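You operate a simulated robot arm through the tools that you are given. There is no shell and no other tool. Be economical: measure what you need, move in short steps, check, and stop when the job is done.

You run a simulated robot arm. Do the job below in one go: nothing can be reset, and whatever is moved stays where it is left.

JOB
Clamp the cam plate and grease its middle with the green dauber.
Fine: take the grease from the pot, put the dauber back, shut the pot again and leave the plate clamped. Set down upright: green dauber. A coat counts when it lies all over at full strength: go over it till it gets no stronger.

It is judged by the outcome, as a careful person would: the job done as asked, and still so three seconds after it is handed in. It fails if anything else is knocked over, pushed out of place, dropped, spilled or broken.

ROBOT AND FRAMES
A 5-joint arm with a two-finger parallel gripper, fixed in place. Base frame: the origin is at the foot of the arm, x ahead of it, y to its left, z up; the work surface is at about z = 0. Units: m, rad, N and s.
With the tool pointing down near the work surface it reaches from about 0.26 to 0.68 m from the base axis. Its first joint turns from -1.152 to 1.152 rad. The tool tilts only in the upright plane through the base axis and itself; it spins freely about its own axis. Payload 2.9 kg.
Tool frame: the origin (TCP) lies between the finger pads and is the grasp point; the fingertips stand 0.03 m ahead of it; z points along the fingers, y is the line along which they close. The gripper opens to 0.11 m. The fingers are 0.02 m wide and 0.01 m thick; the gripper's body (0.048 by 0.112 m) begins 0.055 m behind the TCP.
Orientation is that of the tool frame in the base frame, as a unit quaternion [x, y, z, w]. With the fingers straight down and closing along the base's y, the tool's x points along the base's -x, its y along +y and its z along -z.

CONTROLS
- The arm moves only by the tool send_rows. Its argument "increments" is one flat list of numbers, 7 for each row, row after row: the shift along the tool's x, y, z in units of 300 mm (1.0 is 300 mm), then the turn, a rotation vector about the tool's x, y, z in units of 45 degrees (1.0 is 45 degrees), then the closure in counts, from 0 (fully open) to 255 (shut). In form: [tx, ty, tz, rx, ry, rz, hand, tx, ty, tz, rx, ry, rz, hand, ...]. A call has 1 to 10 rows; each row is the pose to reach, as a shift and turn from the pose commanded when the call began, along the tool's axes at that moment. A call with a number of a shift or a turn outside -1 to 1 is refused whole. Each row takes 0.2 s and may step no farther than 0.05 m and 0.15 rad from the row before; otherwise, or with a gripper value out of range, the whole call is refused. A pose out of reach is approached as far as the arm can. The call stops where the force on the tool passes 40 N (or 10 N more than at its start, if that is more) or the arm is blocked; 0.2 s more then pass. Each finger travels about 0.108 m/s and halts on what it meets, pressing with about 35 N; the grip force reading is that of the motor and also rises with nothing between the fingers. The clock runs only during rows and for 0.2 s after the last one: add rows that repeat a pose to give the fingers time. It gives the time, the measured TCP pose, the force on the tool (base axes), the opening and the grip force at its end, in the units of the frame above (readings bear some noise), with the torque about the TCP (base axes, N m) and any sound that the robot's microphone picked up.
- Cameras (640 x 400 px; columns grow to the right, rows downward): "scene" is fixed at [0.0529, -0.473, 0.5976]; the picture's right is [0.53, -0.85, 0.00], its down [-0.54, -0.33, -0.77] and it looks along [0.66, 0.41, -0.63] (base axes); focal length 320 px, centre (320, 200). "wrist" rides on the gripper at [0.072, 0.017, -0.103] in the tool frame; the picture's right is [-0.23, 0.97, 0.00], its down [-0.76, -0.18, -0.62] and it looks along [-0.61, -0.14, 0.78] (tool axes); focal length 222 px, centre (320, 200). There is no depth. A picture from a camera that has moved, and an enlarged one, comes with that camera's place and axes in the base frame and with its lens.
- get_image(camera): a new picture of that camera. It takes no simulated time.
- close_up(camera, box): a new picture of the part [left, top, right, bottom] of that camera's present view, enlarged. It takes no simulated time.
- finish_job(): hands the job in; it is judged then, once.

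Work in short steps. Places have to be worked out from the pictures, the camera data and where the tool is seen: move nearer, look again, correct. Check each grasp and each placing, and mend what went wrong. You have 120 turns and 84 pictures in all, those below and enlarged ones among them. Open the gripper and draw the arm clear of the work before you hand the job in, unless the task says otherwise; then end with one line.

The tools are called by a JSON object that holds its "api" and its "payload". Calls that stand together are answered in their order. send_rows: Moves the arm, as the interface text tells. Its arguments: {"type":"object","properties":{"increments":{"type":"array"}},"required":["increments"]} The other tools are called the same way: get_image (camera) takes a picture; close_up (camera, box) takes an enlarged picture of a part of a camera's view; finish_job () hands the job in.

At the start:

```text
time: 0.0
tool_pos: [0.3551, -0.2913, 0.3914]
ee_rot: [0.001, 1.0, 0.0, 0.001]
ft_force: [0.0, -0.2, 0.5]
ft_torque: [-0.02, 0.01, 0.02]
opening: 0.1102
gripper_force: 0.1
```

scene: 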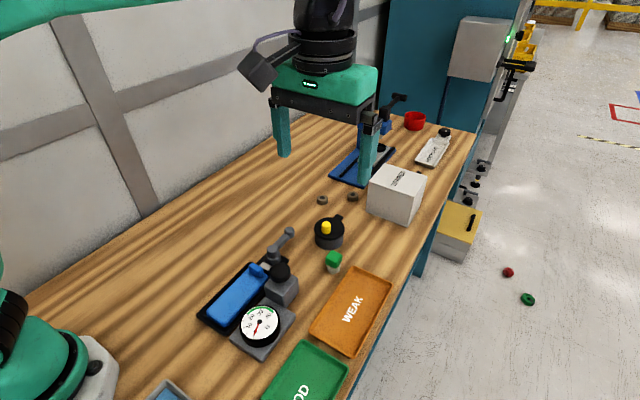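
wrist: 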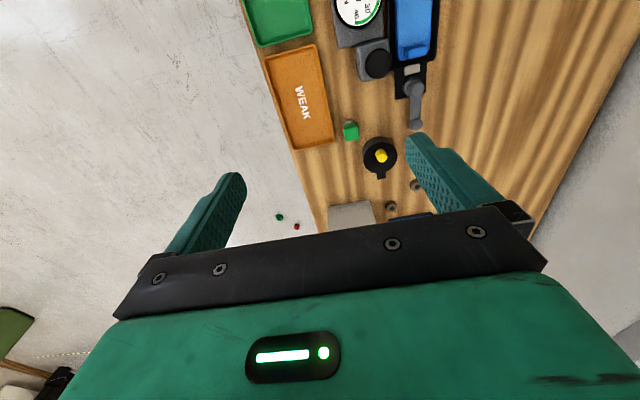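

I start by enlarging the scene camera's views of the work area to identify items.

{"api": "close_up", "payload": {"camera": "scene", "box": [180, 180, 400, 370]}}

{"api": "close_up", "payload": {"camera": "scene", "box": [310, 80, 490, 230]}}

{"api": "close_up", "payload": {"camera": "wrist", "box": [230, 0, 480, 230]}}

```text
2.11 times, centred on (290, 275) of scene
camera zoom: at [0.0529, -0.473, 0.5976], right [0.53, -0.85, 0.0], down [-0.54, -0.33, -0.77], along [0.66, 0.41, -0.63], focal length 675 px, centre (383, 42)
```

zoom: 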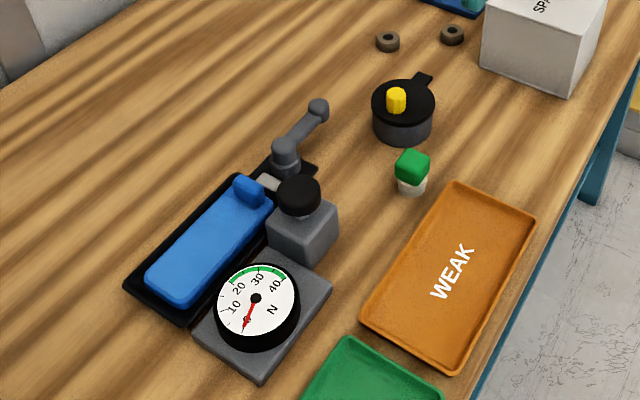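

```text
2.67 times, centred on (400, 155) of scene
camera zoom: at [0.0529, -0.473, 0.5976], right [0.53, -0.85, 0.0], down [-0.54, -0.33, -0.77], along [0.66, 0.41, -0.63], focal length 855 px, centre (107, 320)
```

zoom: 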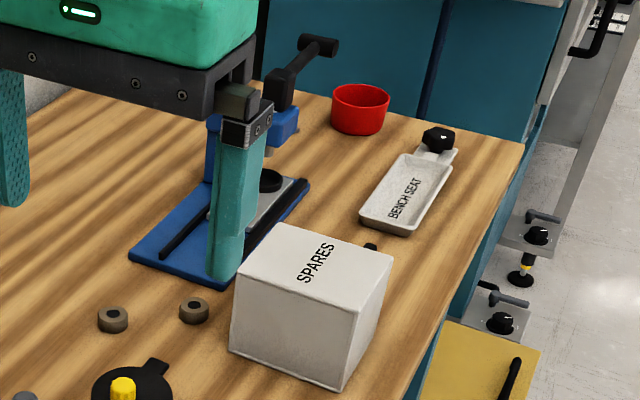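

```text
1.74 times, centred on (355, 115) of wrist
camera zoom: at [0.2827, -0.2733, 0.4949], right [0.23, 0.97, 0.0], down [0.76, -0.18, 0.62], along [0.61, -0.14, -0.78], focal length 386 px, centre (259, 348)
```

zoom: 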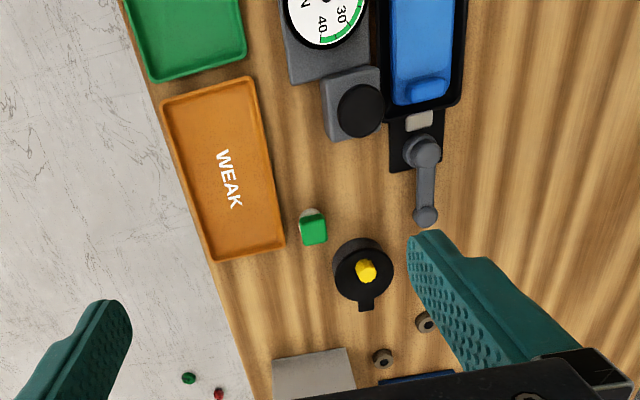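

The clamp station nearest seems to be the black tray with the grey lever; I back the arm up and left to look down on it.

{"api": "send_rows", "payload": {"increments": [0.046, 0.142, 0, 0, 0, 0, 0, 0.092, 0.284, 0, 0, 0, 0, 0, 0.138, 0.425, 0, 0, 0, 0, 0, 0.183, 0.567, 0, 0, 0, 0, 0]}}

{"api": "get_image", "payload": {"camera": "wrist"}}

{"api": "get_image", "payload": {"camera": "scene"}}

```text
time: 1.0
tool_pos: [0.2981, -0.1181, 0.3907]
ee_rot: [0.0, 1.0, 0.0, 0.0]
ft_force: [0.7, -0.8, -0.3]
ft_torque: [-0.03, 0.0, -0.02]
opening: 0.1101
gripper_force: 0.1
```

```text
78 pictures are left
camera wrist: at [0.2258, -0.1004, 0.4954], right [0.23, 0.97, 0.0], down [0.76, -0.18, 0.62], along [0.61, -0.14, -0.78], focal length 222 px, centre (320, 200)
```

wrist: 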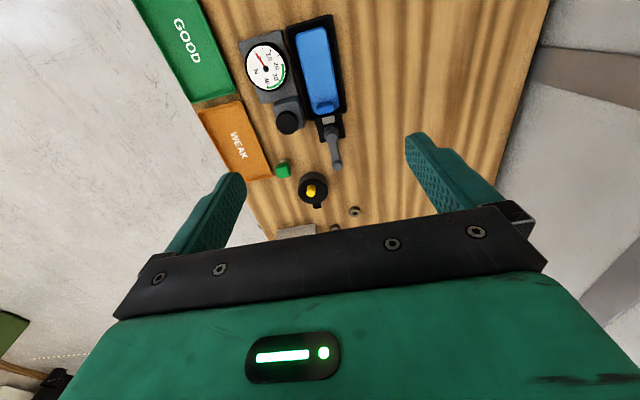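

```text
77 pictures are left
```

scene: 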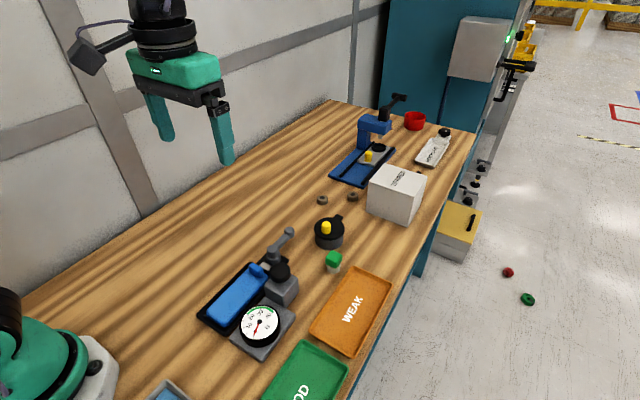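

{"api": "close_up", "payload": {"camera": "scene", "box": [310, 80, 470, 210]}}

{"api": "close_up", "payload": {"camera": "wrist", "box": [220, 10, 380, 220]}}

```text
3.08 times, centred on (390, 145) of scene
camera zoom: at [0.0529, -0.473, 0.5976], right [0.53, -0.85, 0.0], down [-0.54, -0.33, -0.77], along [0.66, 0.41, -0.63], focal length 986 px, centre (105, 369)
```

zoom: 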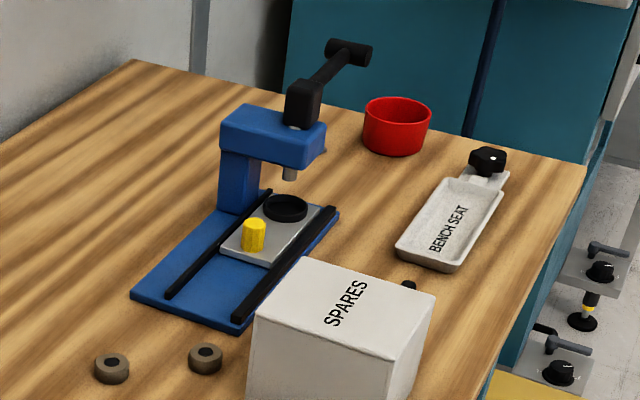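

```text
1.90 times, centred on (300, 115) of wrist
camera zoom: at [0.2258, -0.1004, 0.4954], right [0.23, 0.97, 0.0], down [0.76, -0.18, 0.62], along [0.61, -0.14, -0.78], focal length 423 px, centre (358, 362)
```

zoom: 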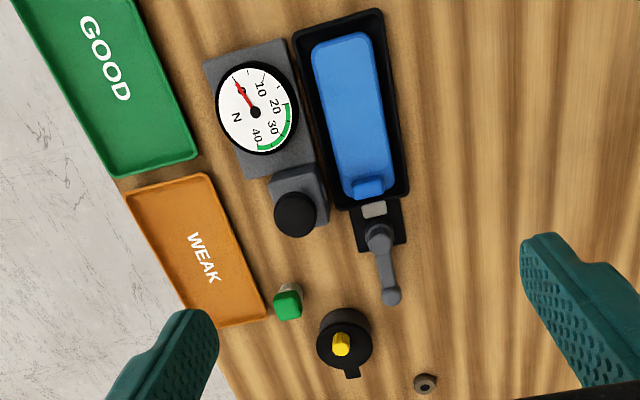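

The far press is out of reach, so the near black fixture with the lever is the clamp. I lower the camera for a closer look.

{"api": "send_rows", "payload": {"increments": [0, -0.05, 0.16, 0, 0, 0, 0, 0, -0.1, 0.32, 0, 0, 0, 0, 0, -0.1, 0.45, 0, 0, 0, 0]}}

{"api": "get_image", "payload": {"camera": "wrist"}}

{"api": "close_up", "payload": {"camera": "wrist", "box": [220, 0, 420, 200]}}

{"api": "close_up", "payload": {"camera": "scene", "box": [240, 200, 360, 300]}}

```text
refused: row 1 steps farther than a row can; nothing moved
```

```text
74 pictures are left
camera wrist: at [0.2258, -0.1004, 0.4954], right [0.23, 0.97, 0.0], down [0.76, -0.18, 0.62], along [0.61, -0.14, -0.78], focal length 222 px, centre (320, 200)
```

wrist: 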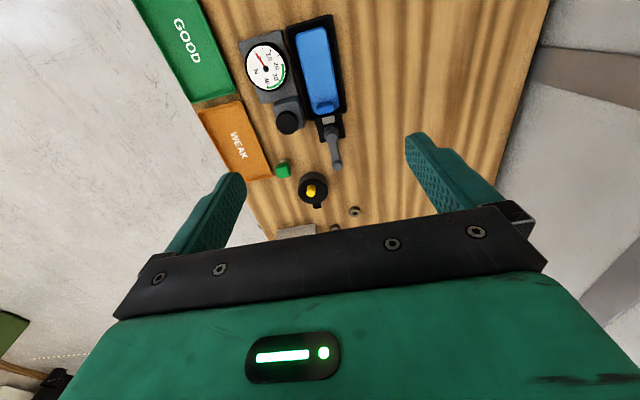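

```text
2.00 times, centred on (320, 100) of wrist
camera zoom: at [0.2258, -0.1004, 0.4954], right [0.23, 0.97, 0.0], down [0.76, -0.18, 0.62], along [0.61, -0.14, -0.78], focal length 444 px, centre (320, 400)
```

zoom: 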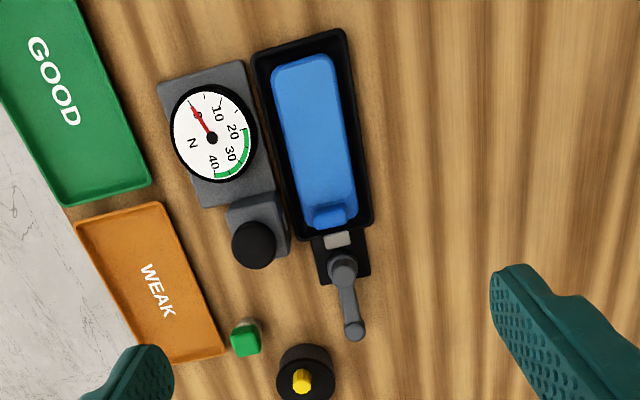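

```text
4.00 times, centred on (300, 250) of scene
camera zoom: at [0.0529, -0.473, 0.5976], right [0.53, -0.85, 0.0], down [-0.54, -0.33, -0.77], along [0.66, 0.41, -0.63], focal length 1282 px, centre (400, 0)
```

zoom: 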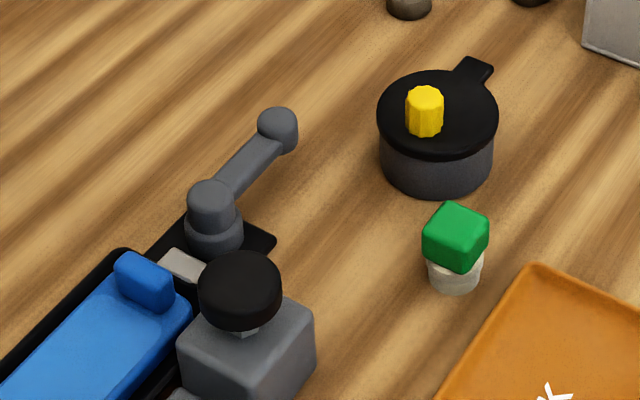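

I retry with smaller steps, lowering the camera.

{"api": "send_rows", "payload": {"increments": [0, -0.03, 0.12, 0, 0, 0, 0, 0, -0.06, 0.24, 0, 0, 0, 0, 0, -0.1, 0.36, 0, 0, 0, 0, 0, -0.1, 0.46, 0, 0, 0, 0]}}

{"api": "get_image", "payload": {"camera": "wrist"}}

{"api": "close_up", "payload": {"camera": "wrist", "box": [220, 0, 420, 200]}}

```text
time: 2.0
tool_pos: [0.299, -0.148, 0.2548]
ee_rot: [0.001, 1.0, 0.0, 0.0]
ft_force: [0.7, 0.1, -0.5]
ft_torque: [-0.01, 0.0, -0.02]
opening: 0.1099
gripper_force: 0.1
```

```text
71 pictures are left
camera wrist: at [0.2266, -0.1313, 0.3579], right [0.23, 0.97, 0.0], down [0.76, -0.18, 0.62], along [0.61, -0.14, -0.78], focal length 222 px, centre (320, 200)
```

wrist: 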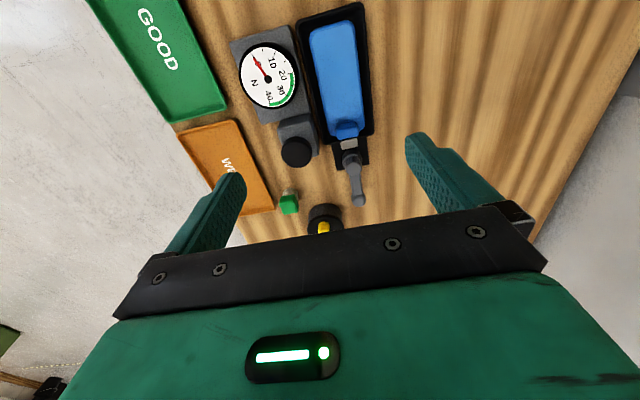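

```text
2.00 times, centred on (320, 100) of wrist
camera zoom: at [0.2266, -0.1313, 0.3579], right [0.23, 0.97, 0.0], down [0.76, -0.18, 0.62], along [0.61, -0.14, -0.78], focal length 444 px, centre (320, 400)
```

zoom: 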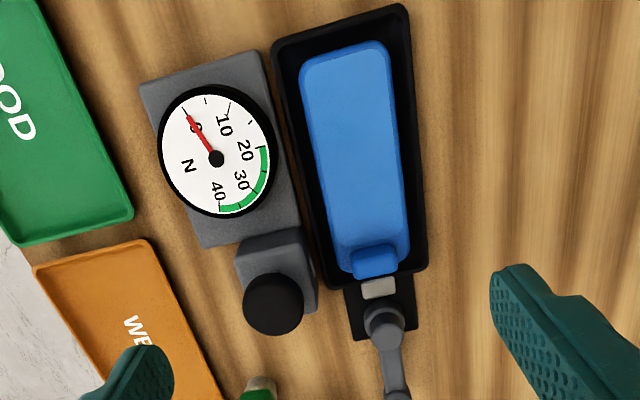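

The lever's hub is about (.40,-.12) with its knob about (.47,-.12); I move forward for a clear view of lever, pot and dauber.

{"api": "send_rows", "payload": {"increments": [-0.13, -0.02, 0, 0, 0, 0, 0, -0.26, -0.05, 0, 0, 0, 0, 0, -0.36, -0.1, 0, 0, 0, 0, 0, -0.36, -0.1, 0, 0, 0, 0, 0]}}

{"api": "close_up", "payload": {"camera": "wrist", "box": [240, 0, 440, 125]}}

{"api": "close_up", "payload": {"camera": "wrist", "box": [220, 80, 420, 205]}}

```text
time: 3.0
tool_pos: [0.4086, -0.1793, 0.2539]
ee_rot: [0.001, 1.0, 0.0, 0.0]
ft_force: [0.1, 0.3, -0.3]
ft_torque: [-0.01, 0.02, 0.0]
opening: 0.1102
gripper_force: 0.0
```

```text
3.20 times, centred on (340, 62) of wrist
camera zoom: at [0.3369, -0.1623, 0.3571], right [0.23, 0.97, 0.0], down [0.76, -0.18, 0.62], along [0.61, -0.14, -0.78], focal length 711 px, centre (256, 640)
```

zoom: 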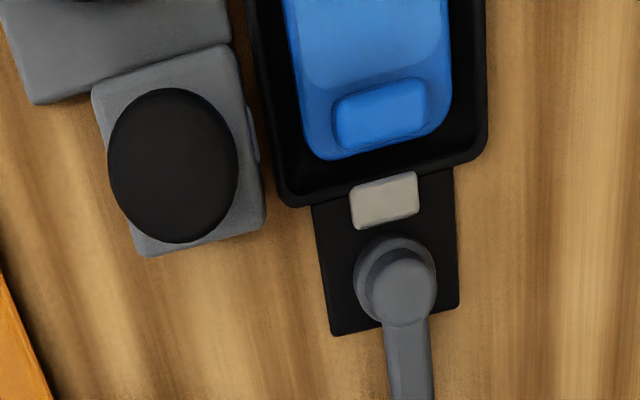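

```text
3.20 times, centred on (320, 142) of wrist
camera zoom: at [0.3369, -0.1623, 0.3571], right [0.23, 0.97, 0.0], down [0.76, -0.18, 0.62], along [0.61, -0.14, -0.78], focal length 711 px, centre (320, 384)
```

zoom: 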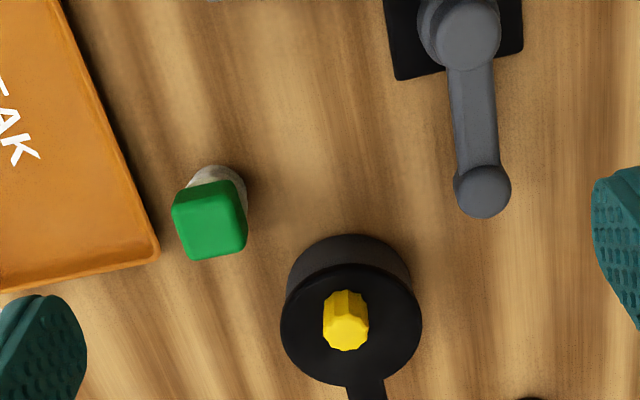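

Knob of the lever is about (.477,-.122), top z≈.065. I move above it with the fingers half closed, then descend to straddle it.

{"api": "send_rows", "payload": {"increments": [-0.114, 0.095, 0, 0, 0, 0, 130, -0.228, 0.191, 0, 0, 0, 0, 130, -0.228, 0.191, 0.15, 0, 0, 0, 130, -0.228, 0.191, 0.3, 0, 0, 0, 130, -0.228, 0.191, 0.42, 0, 0, 0, 130, -0.228, 0.191, 0.42, 0, 0, 0, 130]}}

{"api": "get_image", "payload": {"camera": "wrist"}}

{"api": "close_up", "payload": {"camera": "scene", "box": [220, 170, 380, 290]}}

```text
time: 4.4
tool_pos: [0.4765, -0.1213, 0.1282]
ee_rot: [0.0, 1.0, 0.0, 0.0]
ft_force: [-0.3, -0.9, 0.1]
ft_torque: [0.01, 0.04, 0.0]
opening: 0.0542
gripper_force: 0.1
```

```text
67 pictures are left
camera wrist: at [0.4039, -0.1031, 0.2306], right [0.23, 0.97, 0.0], down [0.76, -0.18, 0.62], along [0.61, -0.14, -0.78], focal length 222 px, centre (320, 200)
```

wrist: 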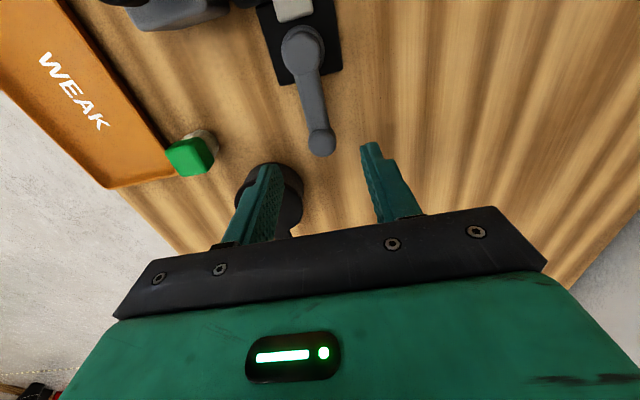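

```text
3.33 times, centred on (300, 230) of scene
camera zoom: at [0.0529, -0.473, 0.5976], right [0.53, -0.85, 0.0], down [-0.54, -0.33, -0.77], along [0.66, 0.41, -0.63], focal length 1068 px, centre (387, 100)
```

zoom: 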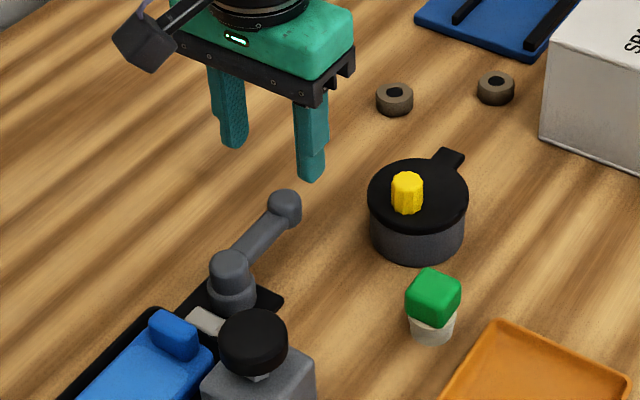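

The knob is between the fingers in plan; I descend to z≈.065.

{"api": "send_rows", "payload": {"increments": [0, 0, 0.1, 0, 0, 0, 130, 0, 0, 0.21, 0, 0, 0, 130]}}

{"api": "close_up", "payload": {"camera": "scene", "box": [220, 170, 380, 290]}}

```text
time: 5.0
tool_pos: [0.472, -0.1212, 0.0628]
ee_rot: [0.001, 1.0, 0.0, -0.001]
ft_force: [-0.2, -0.1, -0.5]
ft_torque: [-0.02, 0.02, -0.01]
opening: 0.0538
gripper_force: 0.1
```

```text
3.33 times, centred on (300, 230) of scene
camera zoom: at [0.0529, -0.473, 0.5976], right [0.53, -0.85, 0.0], down [-0.54, -0.33, -0.77], along [0.66, 0.41, -0.63], focal length 1068 px, centre (387, 100)
```

zoom: 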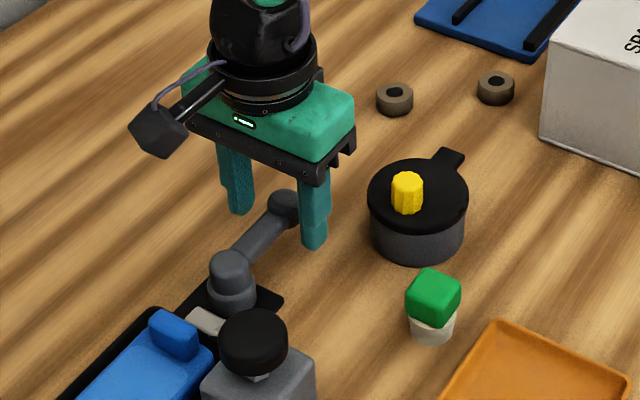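

The lever is straddled; I narrow the fingers and swing it toward +y, turning the tool with it by about 43°.

{"api": "send_rows", "payload": {"increments": [0, 0, 0, 0, 0, 0, 180, 0.0024, 0.0314, 0, 0, 0, -0.19, 180, 0.0094, 0.062, 0, 0, 0, -0.38, 180, 0.021, 0.0913, 0, 0, 0, -0.57, 180, 0.0367, 0.1186, 0, 0, 0, -0.76, 180, 0.0564, 0.1431, 0, 0, 0, -0.95, 180]}}

{"api": "close_up", "payload": {"camera": "scene", "box": [220, 170, 380, 290]}}

```text
time: 5.9
tool_pos: [0.4694, -0.1106, 0.0633]
ee_rot: [-0.142, 0.99, 0.0, -0.001]
ft_force: [0.7, -25.9, -6.0]
ft_torque: [-0.52, -0.26, -0.38]
opening: 0.0446
gripper_force: 12.4
stopped in row 4: the force on the tool passed its limit at 48 N (the readings are from after the stop); the commanded pose is now the measured one
```

```text
3.33 times, centred on (300, 230) of scene
camera zoom: at [0.0529, -0.473, 0.5976], right [0.53, -0.85, 0.0], down [-0.54, -0.33, -0.77], along [0.66, 0.41, -0.63], focal length 1068 px, centre (387, 100)
```

zoom: 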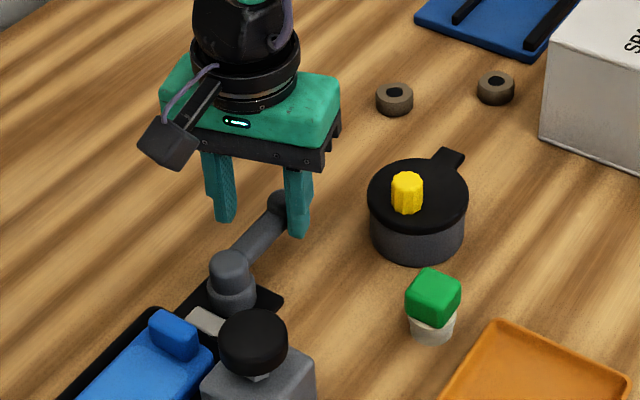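

The lever did not give toward +y (48 N). I undo the move and try toward -y gently.

{"api": "send_rows", "payload": {"increments": [0, 0, 0, 0, 0, 0, 140, 0.0, -0.02, 0, 0, 0, 0.18, 140, 0.0, -0.035, 0, 0, 0, 0.364, 140, 0, -0.035, 0, 0, 0, 0.364, 140]}}

```text
time: 6.9
tool_pos: [0.4711, -0.117, 0.0628]
ee_rot: [-0.002, 1.0, 0.001, -0.003]
ft_force: [0.1, 0.4, 0.2]
ft_torque: [0.01, 0.02, -0.03]
opening: 0.0495
gripper_force: 0.0
```

{"api": "send_rows", "payload": {"increments": [0.0, -0.045, 0, 0, 0, 0.1, 140, 0.006, -0.08, 0, 0, 0, 0.28, 140, 0.016, -0.115, 0, 0, 0, 0.46, 140, 0.03, -0.145, 0, 0, 0, 0.64, 140]}}

{"api": "close_up", "payload": {"camera": "scene", "box": [220, 170, 380, 290]}}

```text
time: 7.9
tool_pos: [0.4642, -0.161, 0.0623]
ee_rot: [0.247, 0.969, 0.001, -0.002]
ft_force: [0.6, 2.2, -0.4]
ft_torque: [0.06, 0.0, 0.01]
opening: 0.0506
gripper_force: 0.5
```

```text
3.33 times, centred on (300, 230) of scene
camera zoom: at [0.0529, -0.4729, 0.5976], right [0.53, -0.85, 0.0], down [-0.54, -0.33, -0.77], along [0.66, 0.41, -0.63], focal length 1068 px, centre (387, 100)
```

zoom: 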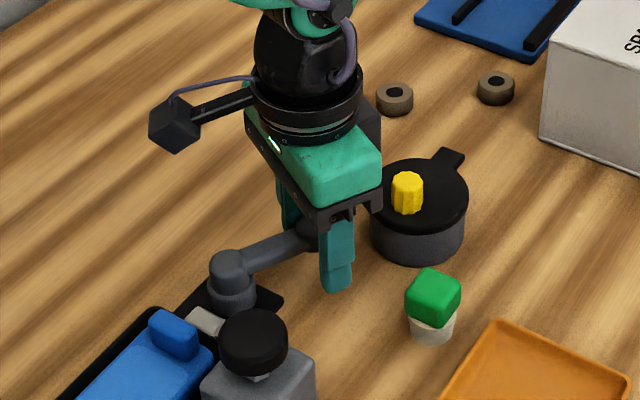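

It swings freely toward -y. I continue the arc a little further, watching the tester block.

{"api": "send_rows", "payload": {"increments": [0.006, -0.021, 0, 0, 0, 0.17, 140, 0.016, -0.042, 0, 0, 0, 0.34, 140, 0.03, -0.061, 0, 0, 0, 0.51, 140]}}

{"api": "close_up", "payload": {"camera": "scene", "box": [220, 170, 380, 290]}}

{"api": "get_image", "payload": {"camera": "wrist"}}

```text
time: 8.7
tool_pos: [0.4481, -0.1731, 0.0638]
ee_rot: [0.434, 0.901, 0.0, -0.002]
ft_force: [1.3, 0.5, 0.3]
ft_torque: [0.04, -0.03, 0.03]
opening: 0.0504
gripper_force: 0.6
```

```text
3.33 times, centred on (300, 230) of scene
camera zoom: at [0.0529, -0.473, 0.5976], right [0.53, -0.85, 0.0], down [-0.54, -0.33, -0.77], along [0.66, 0.41, -0.63], focal length 1068 px, centre (387, 100)
```

zoom: 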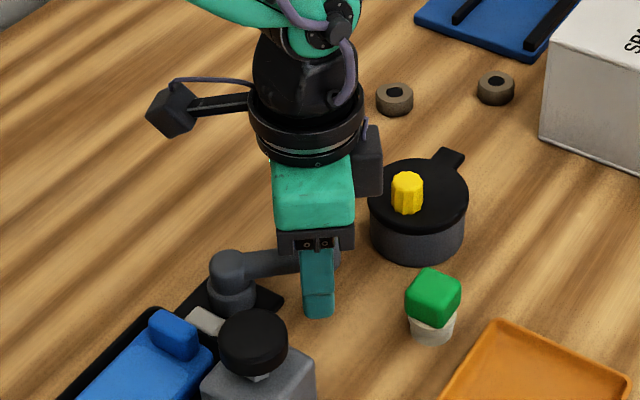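

```text
61 pictures are left
camera wrist: at [0.4164, -0.1057, 0.1667], right [0.9, 0.43, 0.0], down [0.34, -0.71, 0.62], along [0.26, -0.56, -0.78], focal length 222 px, centre (320, 200)
```

wrist: 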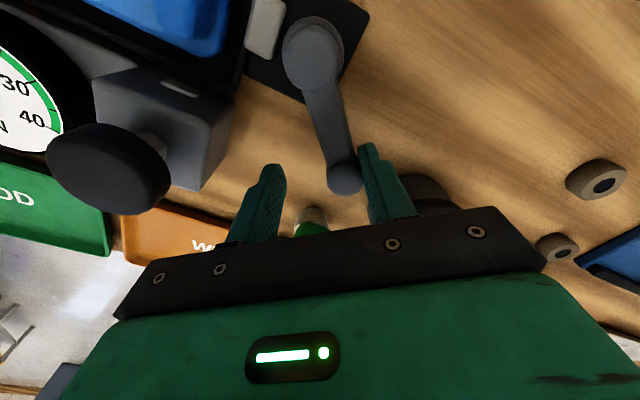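

{"api": "send_rows", "payload": {"increments": [0.006, -0.027, 0, 0, 0, 0.15, 140, 0.015, -0.054, 0, 0, 0, 0.3, 140, 0.026, -0.081, 0, 0, 0, 0.446, 140]}}

{"api": "get_image", "payload": {"camera": "wrist"}}

```text
time: 9.5
tool_pos: [0.4208, -0.1833, 0.0629]
ee_rot: [0.584, 0.811, -0.001, -0.002]
ft_force: [1.0, 1.5, -0.8]
ft_torque: [0.03, -0.02, -0.01]
opening: 0.0504
gripper_force: 0.5
```

```text
60 pictures are left
camera wrist: at [0.4163, -0.1092, 0.166], right [1.0, 0.09, -0.01], down [0.08, -0.78, 0.62], along [0.05, -0.62, -0.78], focal length 222 px, centre (320, 200)
```

wrist: 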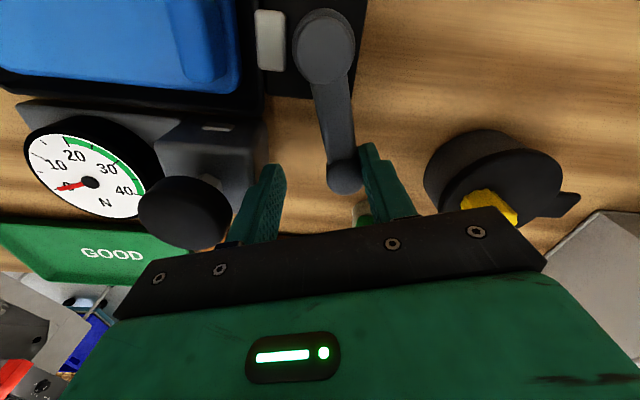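

Lever is at about -75°; I close the fingers onto the knob so that the leading finger keeps clear of the tester.

{"api": "send_rows", "payload": {"increments": [0, 0, 0, 0, 0, 0, 190, 0, 0, 0, 0, 0, 0, 200, 0, 0, 0, 0, 0, 0, 200]}}

{"api": "get_image", "payload": {"camera": "wrist"}}

```text
time: 10.3
tool_pos: [0.4207, -0.1832, 0.0627]
ee_rot: [0.584, 0.812, -0.001, -0.003]
ft_force: [-0.4, -1.2, 0.4]
ft_torque: [-0.01, 0.03, -0.01]
opening: 0.0245
gripper_force: 1.1
```

```text
59 pictures are left
camera wrist: at [0.4163, -0.1091, 0.1661], right [1.0, 0.09, -0.01], down [0.08, -0.78, 0.62], along [0.05, -0.62, -0.78], focal length 222 px, centre (320, 200)
```

wrist: 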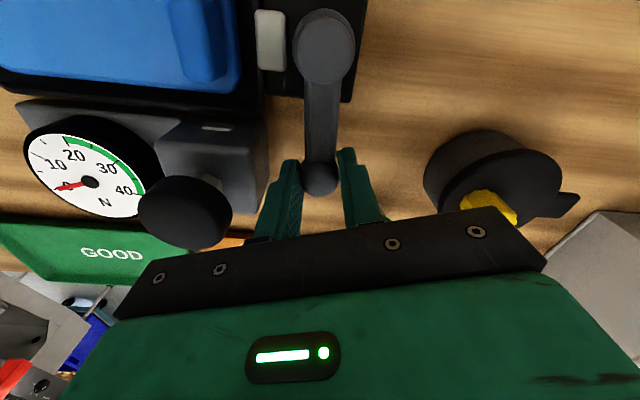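

{"api": "send_rows", "payload": {"increments": [0.006, -0.015, 0, 0, 0, 0.1, 200, 0.013, -0.03, 0, 0, 0, 0.2, 200]}}

{"api": "get_image", "payload": {"camera": "wrist"}}

```text
time: 10.9
tool_pos: [0.4127, -0.1813, 0.0635]
ee_rot: [0.646, 0.763, 0.0, 0.001]
ft_force: [13.5, 1.1, -5.2]
ft_torque: [-0.12, -0.27, -0.14]
opening: 0.03
gripper_force: 6.6
```

```text
58 pictures are left
camera wrist: at [0.4193, -0.1072, 0.1673], right [1.0, -0.06, 0.0], down [-0.05, -0.78, 0.62], along [-0.04, -0.62, -0.78], focal length 222 px, centre (320, 200)
```

wrist: 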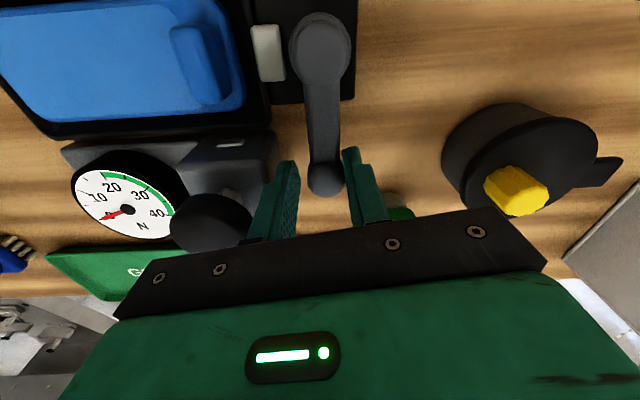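

The 13 N may come from the finger against the tester. I back off slightly and lift off to inspect.

{"api": "send_rows", "payload": {"increments": [0, 0.015, 0, 0, 0, 0, 190, 0, 0.015, -0.12, 0, 0, 0, 190, 0, 0.015, -0.28, 0, 0, 0, 190, -0.05, 0.03, -0.42, 0, 0, 0, 190]}}

{"api": "get_image", "payload": {"camera": "wrist"}}

{"api": "close_up", "payload": {"camera": "scene", "box": [190, 200, 350, 360]}}

```text
time: 11.9
tool_pos: [0.4224, -0.1947, 0.1881]
ee_rot: [0.646, 0.763, 0.0, -0.003]
ft_force: [-1.1, -0.4, -0.1]
ft_torque: [0.01, 0.03, 0.04]
opening: 0.0279
gripper_force: 0.0
```

```text
57 pictures are left
camera wrist: at [0.4287, -0.1199, 0.2914], right [1.0, -0.06, -0.01], down [-0.05, -0.78, 0.62], along [-0.04, -0.62, -0.78], focal length 222 px, centre (320, 200)
```

wrist: 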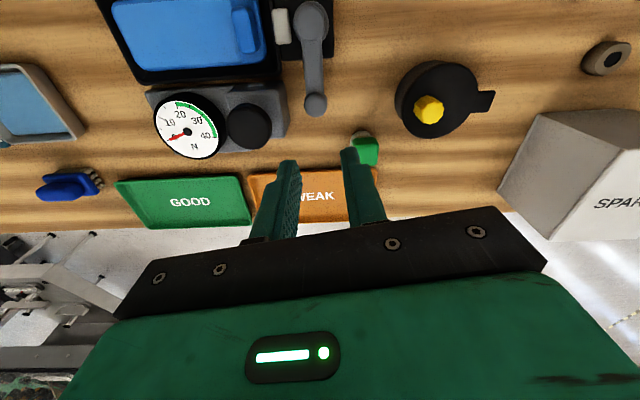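

```text
2.50 times, centred on (270, 280) of scene
camera zoom: at [0.0529, -0.4729, 0.5976], right [0.53, -0.85, 0.0], down [-0.54, -0.33, -0.77], along [0.66, 0.41, -0.63], focal length 801 px, centre (445, 0)
```

zoom: 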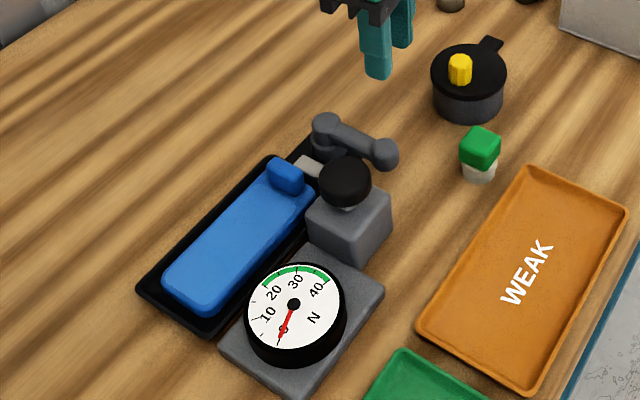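

{"api": "close_up", "payload": {"camera": "wrist", "box": [90, 0, 350, 165]}}

```text
2.42 times, centred on (220, 82) of wrist
camera zoom: at [0.4287, -0.1199, 0.2914], right [1.0, -0.06, -0.01], down [-0.05, -0.78, 0.62], along [-0.04, -0.62, -0.78], focal length 538 px, centre (562, 485)
```

zoom: 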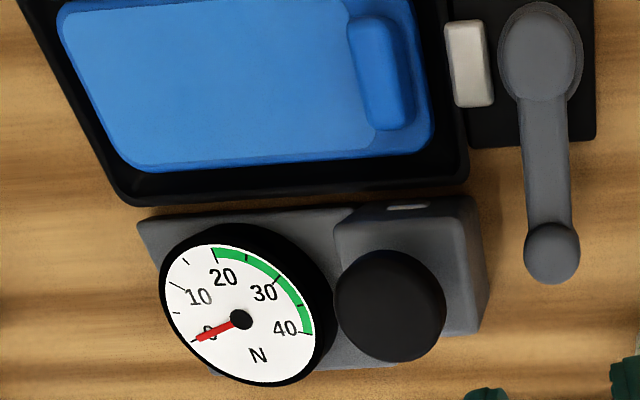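

The lever is at -90° now but the jaw seems scarcely moved. I'll close the fingers and push the knob from its +x side to see whether it goes further.

{"api": "send_rows", "payload": {"increments": [0.035, 0.089, 0, 0, 0, 0, 255, 0.035, 0.089, 0.14, 0, 0, 0, 255, 0.035, 0.089, 0.28, 0, 0, 0, 255, 0.035, 0.089, 0.415, 0, 0, 0, 255, 0.035, 0.089, 0.415, 0, 0, 0, 255]}}

{"api": "get_image", "payload": {"camera": "wrist"}}

```text
time: 13.1
tool_pos: [0.4477, -0.1807, 0.0657]
ee_rot: [0.646, 0.763, -0.001, -0.002]
ft_force: [-1.1, -0.1, -0.2]
ft_torque: [-0.01, -0.01, 0.05]
opening: 0.0
gripper_force: 35.0
```

```text
54 pictures are left
camera wrist: at [0.4534, -0.1065, 0.169], right [1.0, -0.06, 0.0], down [-0.05, -0.78, 0.62], along [-0.04, -0.62, -0.78], focal length 222 px, centre (320, 200)
```

wrist: 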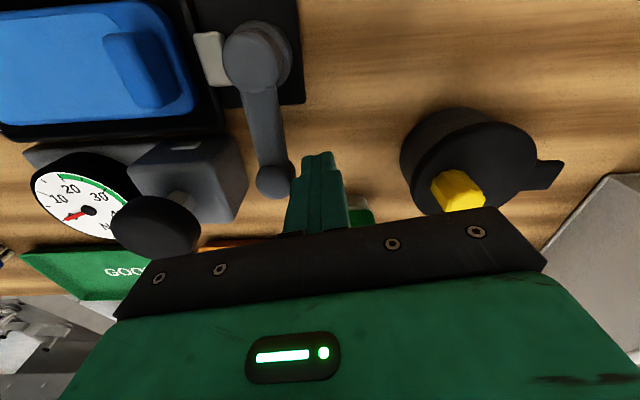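

{"api": "send_rows", "payload": {"increments": [0.0055, -0.033, 0, 0, 0, 0, 255, 0.011, -0.066, 0, 0, 0, 0, 255, 0.0166, -0.0986, 0, 0, 0, 0, 255]}}

{"api": "get_image", "payload": {"camera": "wrist"}}

```text
time: 13.7
tool_pos: [0.4373, -0.1819, 0.065]
ee_rot: [0.644, 0.765, 0.002, 0.008]
ft_force: [6.9, 0.8, -3.7]
ft_torque: [-0.03, -0.15, -0.09]
opening: 0.0
gripper_force: 35.1
stopped in row 2: the force on the tool passed its limit at 56 N (the readings are from after the stop); the commanded pose is now the measured one
```

```text
53 pictures are left
camera wrist: at [0.4411, -0.106, 0.1679], right [1.0, -0.06, 0.01], down [-0.05, -0.78, 0.63], along [-0.03, -0.63, -0.78], focal length 222 px, centre (320, 200)
```

wrist: 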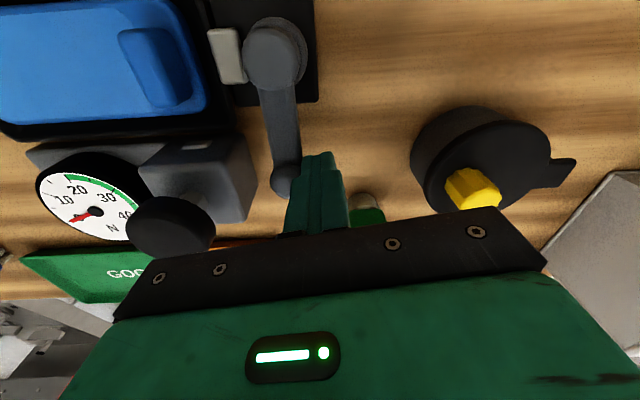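

There is a hard stop at -90°. I zoom in with the same scene box as before to see whether the jaw has advanced.

{"api": "send_rows", "payload": {"increments": [0, 0.04, -0.1, 0, 0, 0, 255, 0, 0.04, -0.26, 0, 0, 0, 255, 0, 0.2, -0.4, 0, 0, 0, 200]}}

{"api": "close_up", "payload": {"camera": "scene", "box": [240, 200, 360, 300]}}

```text
refused: row 3 steps farther than a row can; nothing moved
```

```text
4.00 times, centred on (300, 250) of scene
camera zoom: at [0.0529, -0.473, 0.5976], right [0.53, -0.85, 0.0], down [-0.54, -0.33, -0.77], along [0.66, 0.41, -0.63], focal length 1282 px, centre (400, 0)
```

zoom: 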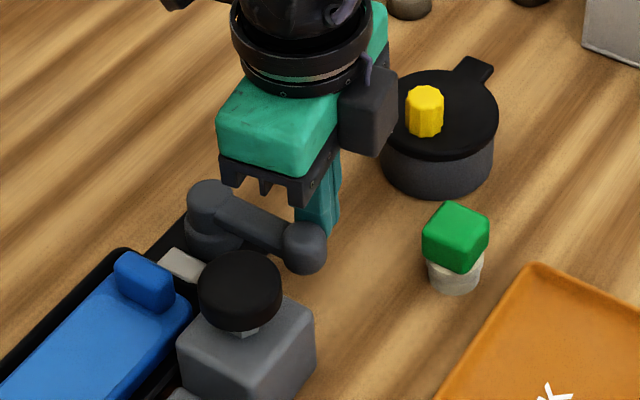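

I lift off, then return to the earlier view pose (yaw 0) for a like-for-like comparison.

{"api": "send_rows", "payload": {"increments": [0, 0.04, -0.1, 0, 0, -0.1, 255, 0, 0.04, -0.26, 0, 0, -0.28, 200, 0, 0.04, -0.4, 0, 0, -0.46, 100, 0, 0.04, -0.5, 0, 0, -0.64, 0, 0, 0.04, -0.6, 0, 0, -0.82, 0, 0, 0.04, -0.63, 0, 0, -1.0, 0]}}

{"api": "send_rows", "payload": {"increments": [0, 0, 0, 0, 0, -0.18, 0, 0, 0, 0, 0, 0, -0.36, 0, 0, 0, 0, 0, 0, -0.54, 0, 0, 0, 0, 0, 0, -0.72, 0, 0, 0, 0, 0, 0, -0.783, 0]}}

```text
time: 15.1
tool_pos: [0.4462, -0.1799, 0.2554]
ee_rot: [0.301, 0.954, 0.0, 0.006]
ft_force: [0.3, 0.2, 0.9]
ft_torque: [0.02, -0.02, -0.01]
opening: 0.1099
gripper_force: 0.1
```

```text
time: 16.2
tool_pos: [0.4472, -0.1791, 0.2544]
ee_rot: [-0.001, 1.0, -0.003, 0.006]
ft_force: [0.5, -0.2, 0.5]
ft_torque: [-0.02, -0.01, -0.01]
opening: 0.11
gripper_force: 0.1
```

{"api": "send_rows", "payload": {"increments": [0.129, 0, 0, -0.0076, 0.0153, 0.0025, 0, 0.129, 0, 0, -0.0076, 0.0153, 0.0025, 0]}}

{"api": "close_up", "payload": {"camera": "wrist", "box": [240, 0, 440, 125]}}

```text
time: 16.9
tool_pos: [0.4069, -0.1799, 0.2518]
ee_rot: [0.001, 1.0, 0.0, 0.0]
ft_force: [-0.7, -0.2, 0.2]
ft_torque: [-0.03, -0.01, 0.01]
opening: 0.1102
gripper_force: 0.1
```

```text
3.20 times, centred on (340, 62) of wrist
camera zoom: at [0.3357, -0.1628, 0.3563], right [0.23, 0.97, 0.0], down [0.76, -0.18, 0.62], along [0.61, -0.14, -0.78], focal length 711 px, centre (256, 640)
```

zoom: 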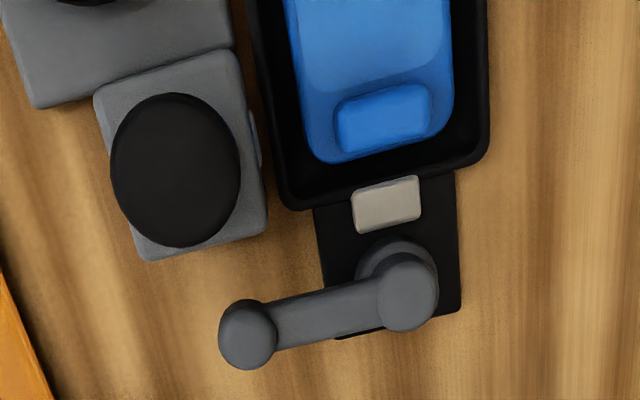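

The lever turned fully but the jaw block looks unmoved, so I will test the hold: straddle the plate's blue boss (~(.359,-.122)) and nudge it lightly.

{"api": "send_rows", "payload": {"increments": [0.08, 0.1, 0, 0, 0, 0, 125, 0.16, 0.193, 0.1, 0, 0, 0, 125, 0.16, 0.193, 0.24, 0, 0, 0, 125, 0.16, 0.193, 0.4, 0, 0, 0, 125, 0.16, 0.193, 0.44, 0, 0, 0, 125]}}

{"api": "get_image", "payload": {"camera": "wrist"}}

{"api": "close_up", "payload": {"camera": "scene", "box": [190, 200, 350, 300]}}

```text
time: 18.1
tool_pos: [0.3586, -0.1193, 0.1209]
ee_rot: [0.002, 1.0, 0.0, -0.001]
ft_force: [-0.3, -0.1, -0.6]
ft_torque: [0.01, -0.02, -0.02]
opening: 0.0562
gripper_force: 0.1
```

```text
50 pictures are left
camera wrist: at [0.286, -0.1022, 0.224], right [0.23, 0.97, 0.0], down [0.76, -0.18, 0.62], along [0.61, -0.14, -0.78], focal length 222 px, centre (320, 200)
```

wrist: 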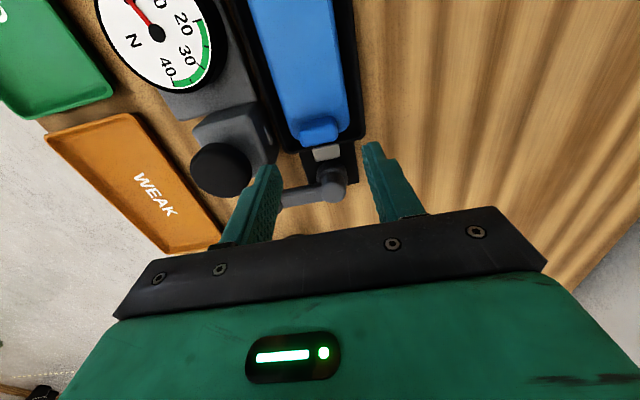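

```text
4.00 times, centred on (270, 250) of scene
camera zoom: at [0.0529, -0.4729, 0.5976], right [0.53, -0.85, 0.0], down [-0.54, -0.33, -0.77], along [0.66, 0.41, -0.63], focal length 1282 px, centre (520, 0)
```

zoom: 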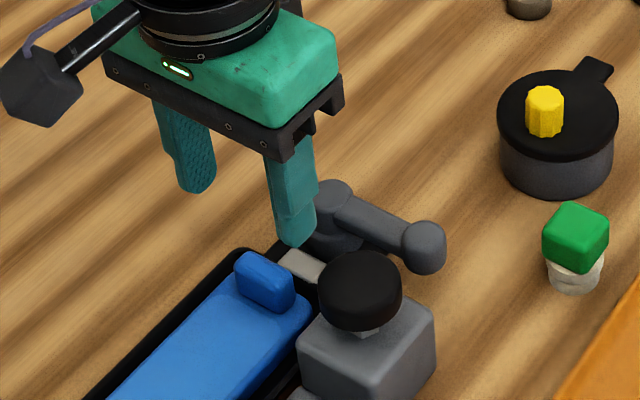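

{"api": "send_rows", "payload": {"increments": [0.02, 0, 0.07, 0, 0, 0, 125, 0.02, 0, 0.12, 0, 0, 0, 125, 0.02, 0, 0.147, 0, 0, 0, 150]}}

{"api": "close_up", "payload": {"camera": "scene", "box": [190, 200, 350, 300]}}

```text
time: 18.9
tool_pos: [0.354, -0.1197, 0.0773]
ee_rot: [0.001, 1.0, 0.0, 0.0]
ft_force: [-0.3, 0.0, -0.5]
ft_torque: [0.02, 0.0, -0.01]
opening: 0.0454
gripper_force: 0.0
```

```text
4.00 times, centred on (270, 250) of scene
camera zoom: at [0.0529, -0.473, 0.5976], right [0.53, -0.85, 0.0], down [-0.54, -0.33, -0.77], along [0.66, 0.41, -0.63], focal length 1282 px, centre (520, 0)
```

zoom: 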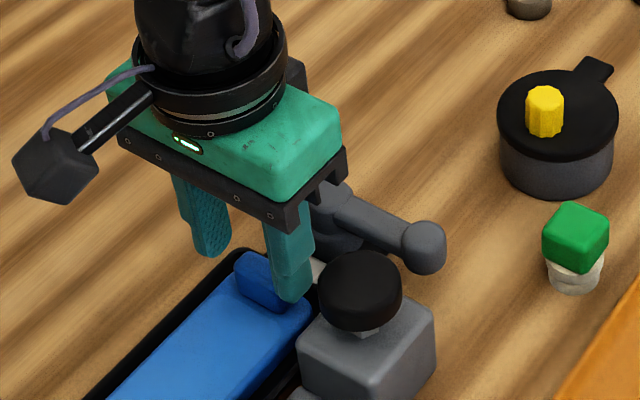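

{"api": "send_rows", "payload": {"increments": [0, 0.01, 0, 0, 0, 0, 150, 0, 0.018, 0, 0, 0, 0, 150, 0, 0.024, 0, 0, 0, 0, 150, 0, 0.03, 0, 0, 0, 0, 150]}}

```text
time: 19.9
tool_pos: [0.355, -0.1111, 0.0777]
ee_rot: [0.001, 1.0, 0.001, 0.001]
ft_force: [0.8, 0.7, -0.6]
ft_torque: [0.0, 0.0, -0.01]
opening: 0.0452
gripper_force: 0.1
```

{"api": "send_rows", "payload": {"increments": [0, 0.007, 0, 0, 0, 0, 150, 0, 0.014, 0, 0, 0, 0, 150]}}

{"api": "close_up", "payload": {"camera": "scene", "box": [190, 200, 350, 300]}}

```text
time: 20.4
tool_pos: [0.3536, -0.1073, 0.0773]
ee_rot: [0.001, 1.0, 0.0, 0.0]
ft_force: [0.4, 0.4, -0.5]
ft_torque: [-0.02, 0.01, -0.02]
opening: 0.0453
gripper_force: 0.0
```

```text
4.00 times, centred on (270, 250) of scene
camera zoom: at [0.0529, -0.473, 0.5976], right [0.53, -0.85, 0.0], down [-0.54, -0.33, -0.77], along [0.66, 0.41, -0.63], focal length 1282 px, centre (520, 0)
```

zoom: 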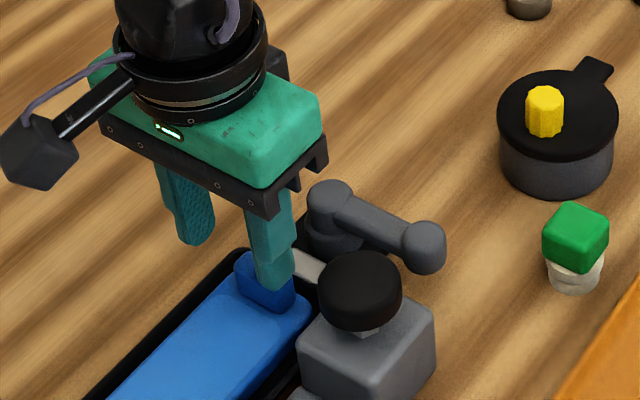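

No contact felt yet, so the tips are above the boss's flank. I recentre and lower slowly to feel for height.

{"api": "send_rows", "payload": {"increments": [0, -0.04, 0, 0, 0, 0, 145, 0, -0.04, 0.01, 0, 0, 0, 145, 0, -0.04, 0.02, 0, 0, 0, 145, 0, -0.04, 0.03, 0, 0, 0, 145]}}

{"api": "send_rows", "payload": {"increments": [0, 0.01, 0, 0, 0, 0, 145, 0, 0.02, 0, 0, 0, 0, 145, 0, 0.027, 0, 0, 0, 0, 145, 0, 0.034, 0, 0, 0, 0, 145]}}

```text
time: 21.4
tool_pos: [0.3529, -0.1197, 0.0697]
ee_rot: [0.001, 1.0, 0.0, 0.0]
ft_force: [0.2, -0.3, 0.8]
ft_torque: [0.0, -0.01, 0.01]
opening: 0.0473
gripper_force: 0.1
```

```text
time: 22.4
tool_pos: [0.3537, -0.1091, 0.0694]
ee_rot: [0.002, 1.0, 0.0, 0.001]
ft_force: [0.5, -17.3, -1.9]
ft_torque: [-0.43, 0.22, 0.02]
opening: 0.0561
gripper_force: 8.3
```

{"api": "close_up", "payload": {"camera": "scene", "box": [190, 200, 350, 300]}}

{"api": "send_rows", "payload": {"increments": [0, -0.034, 0, 0, 0, 0, 145, 0, -0.034, -0.15, 0, 0, 0, 145, 0, -0.034, -0.3, 0, 0, 0, 145]}}

{"api": "close_up", "payload": {"camera": "scene", "box": [190, 200, 350, 300]}}

```text
4.00 times, centred on (270, 250) of scene
camera zoom: at [0.0529, -0.473, 0.5976], right [0.53, -0.85, 0.0], down [-0.54, -0.33, -0.77], along [0.66, 0.41, -0.63], focal length 1282 px, centre (520, 0)
```

zoom: 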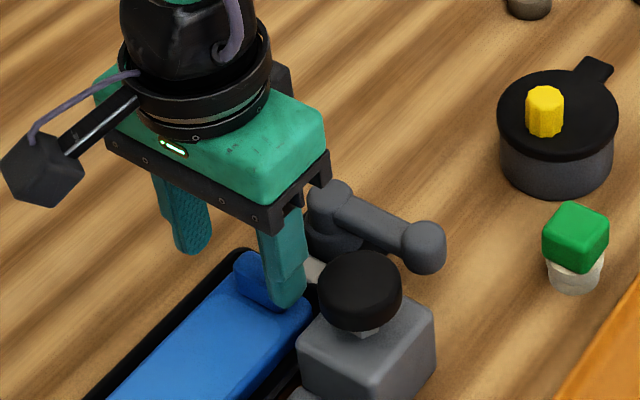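

```text
time: 23.2
tool_pos: [0.3527, -0.1174, 0.1569]
ee_rot: [0.001, 1.0, 0.0, -0.001]
ft_force: [-0.6, 0.1, 0.6]
ft_torque: [-0.04, 0.0, 0.02]
opening: 0.0475
gripper_force: 0.0
```

```text
4.00 times, centred on (270, 250) of scene
camera zoom: at [0.0529, -0.473, 0.5976], right [0.53, -0.85, 0.0], down [-0.54, -0.33, -0.77], along [0.66, 0.41, -0.63], focal length 1282 px, centre (520, 0)
```

zoom: 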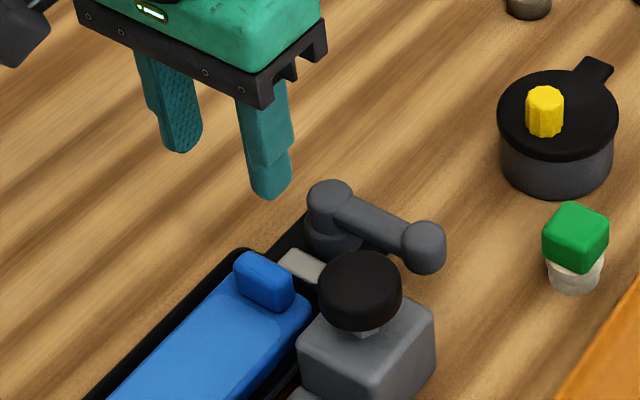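

The boss held against 17 N without shifting: the plate is clamped. Next I look closely at the pot's lid.

{"api": "send_rows", "payload": {"increments": [0, 0, -0.15, 0, 0, 0, 0, -0.09, -0.09, -0.15, 0, 0, 0, 0, -0.18, -0.18, -0.15, 0, 0, 0, 0, -0.267, -0.267, -0.15, 0, 0, 0, 0]}}

{"api": "close_up", "payload": {"camera": "wrist", "box": [220, 60, 420, 220]}}

{"api": "close_up", "payload": {"camera": "scene", "box": [300, 200, 360, 280]}}

```text
time: 24.2
tool_pos: [0.4353, -0.1981, 0.2005]
ee_rot: [0.0, 1.0, 0.0, 0.0]
ft_force: [-1.2, 0.5, 0.4]
ft_torque: [-0.01, 0.0, -0.01]
opening: 0.1097
gripper_force: 0.1
```

```text
2.50 times, centred on (320, 140) of wrist
camera zoom: at [0.3636, -0.1807, 0.3044], right [0.23, 0.97, 0.0], down [0.76, -0.18, 0.62], along [0.61, -0.14, -0.78], focal length 555 px, centre (320, 350)
```

zoom: 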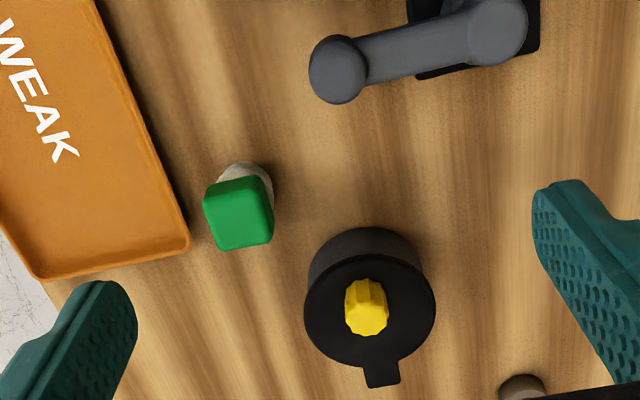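

```text
5.00 times, centred on (330, 240) of scene
camera zoom: at [0.0528, -0.4729, 0.5976], right [0.53, -0.85, 0.0], down [-0.54, -0.33, -0.77], along [0.66, 0.41, -0.63], focal length 1603 px, centre (270, 0)
```

zoom: 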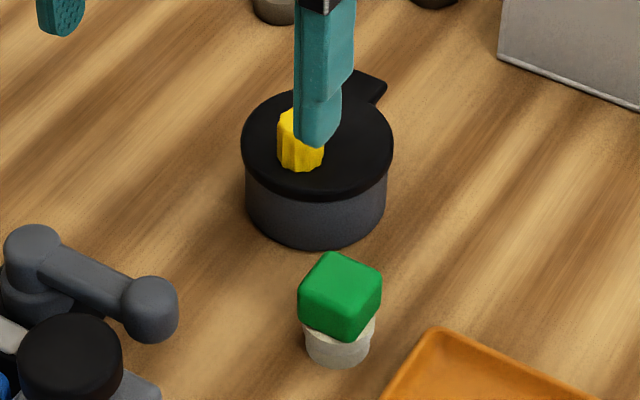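

The lid has a tab on its far (+x) side and a yellow knob around (.529,-.193). I move over the knob with fingers part-closed.

{"api": "send_rows", "payload": {"increments": [-0.155, 0.01, 0, 0, 0, 0, 130, -0.313, 0.017, 0, 0, 0, 0, 130, -0.313, 0.017, 0.12, 0, 0, 0, 130, -0.313, 0.017, 0.235, 0, 0, 0, 130]}}

{"api": "get_image", "payload": {"camera": "wrist"}}

{"api": "close_up", "payload": {"camera": "scene", "box": [280, 160, 380, 260]}}

```text
time: 25.2
tool_pos: [0.5283, -0.1946, 0.1355]
ee_rot: [0.001, 1.0, 0.001, -0.001]
ft_force: [0.5, 0.3, 0.7]
ft_torque: [0.02, -0.01, 0.02]
opening: 0.0539
gripper_force: 0.1
```

```text
42 pictures are left
camera wrist: at [0.456, -0.1776, 0.2381], right [0.23, 0.97, 0.0], down [0.76, -0.18, 0.62], along [0.61, -0.14, -0.78], focal length 222 px, centre (320, 200)
```

wrist: 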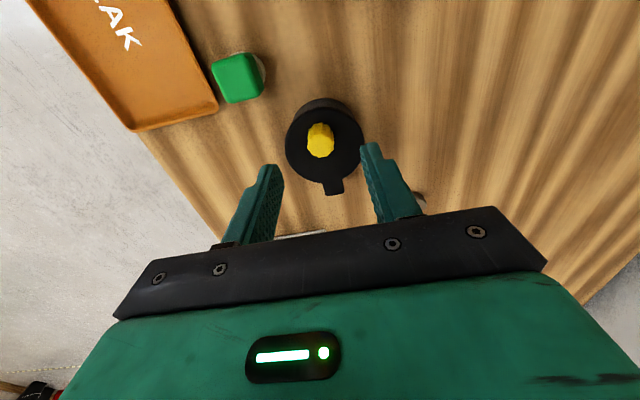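

```text
4.00 times, centred on (330, 210) of scene
camera zoom: at [0.0529, -0.473, 0.5976], right [0.53, -0.85, 0.0], down [-0.54, -0.33, -0.77], along [0.66, 0.41, -0.63], focal length 1282 px, centre (280, 160)
```

zoom: 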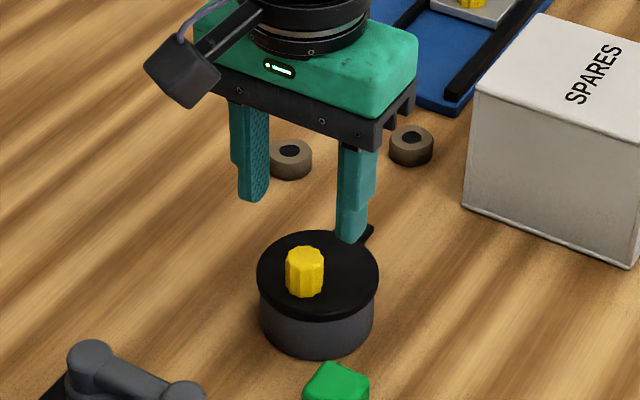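

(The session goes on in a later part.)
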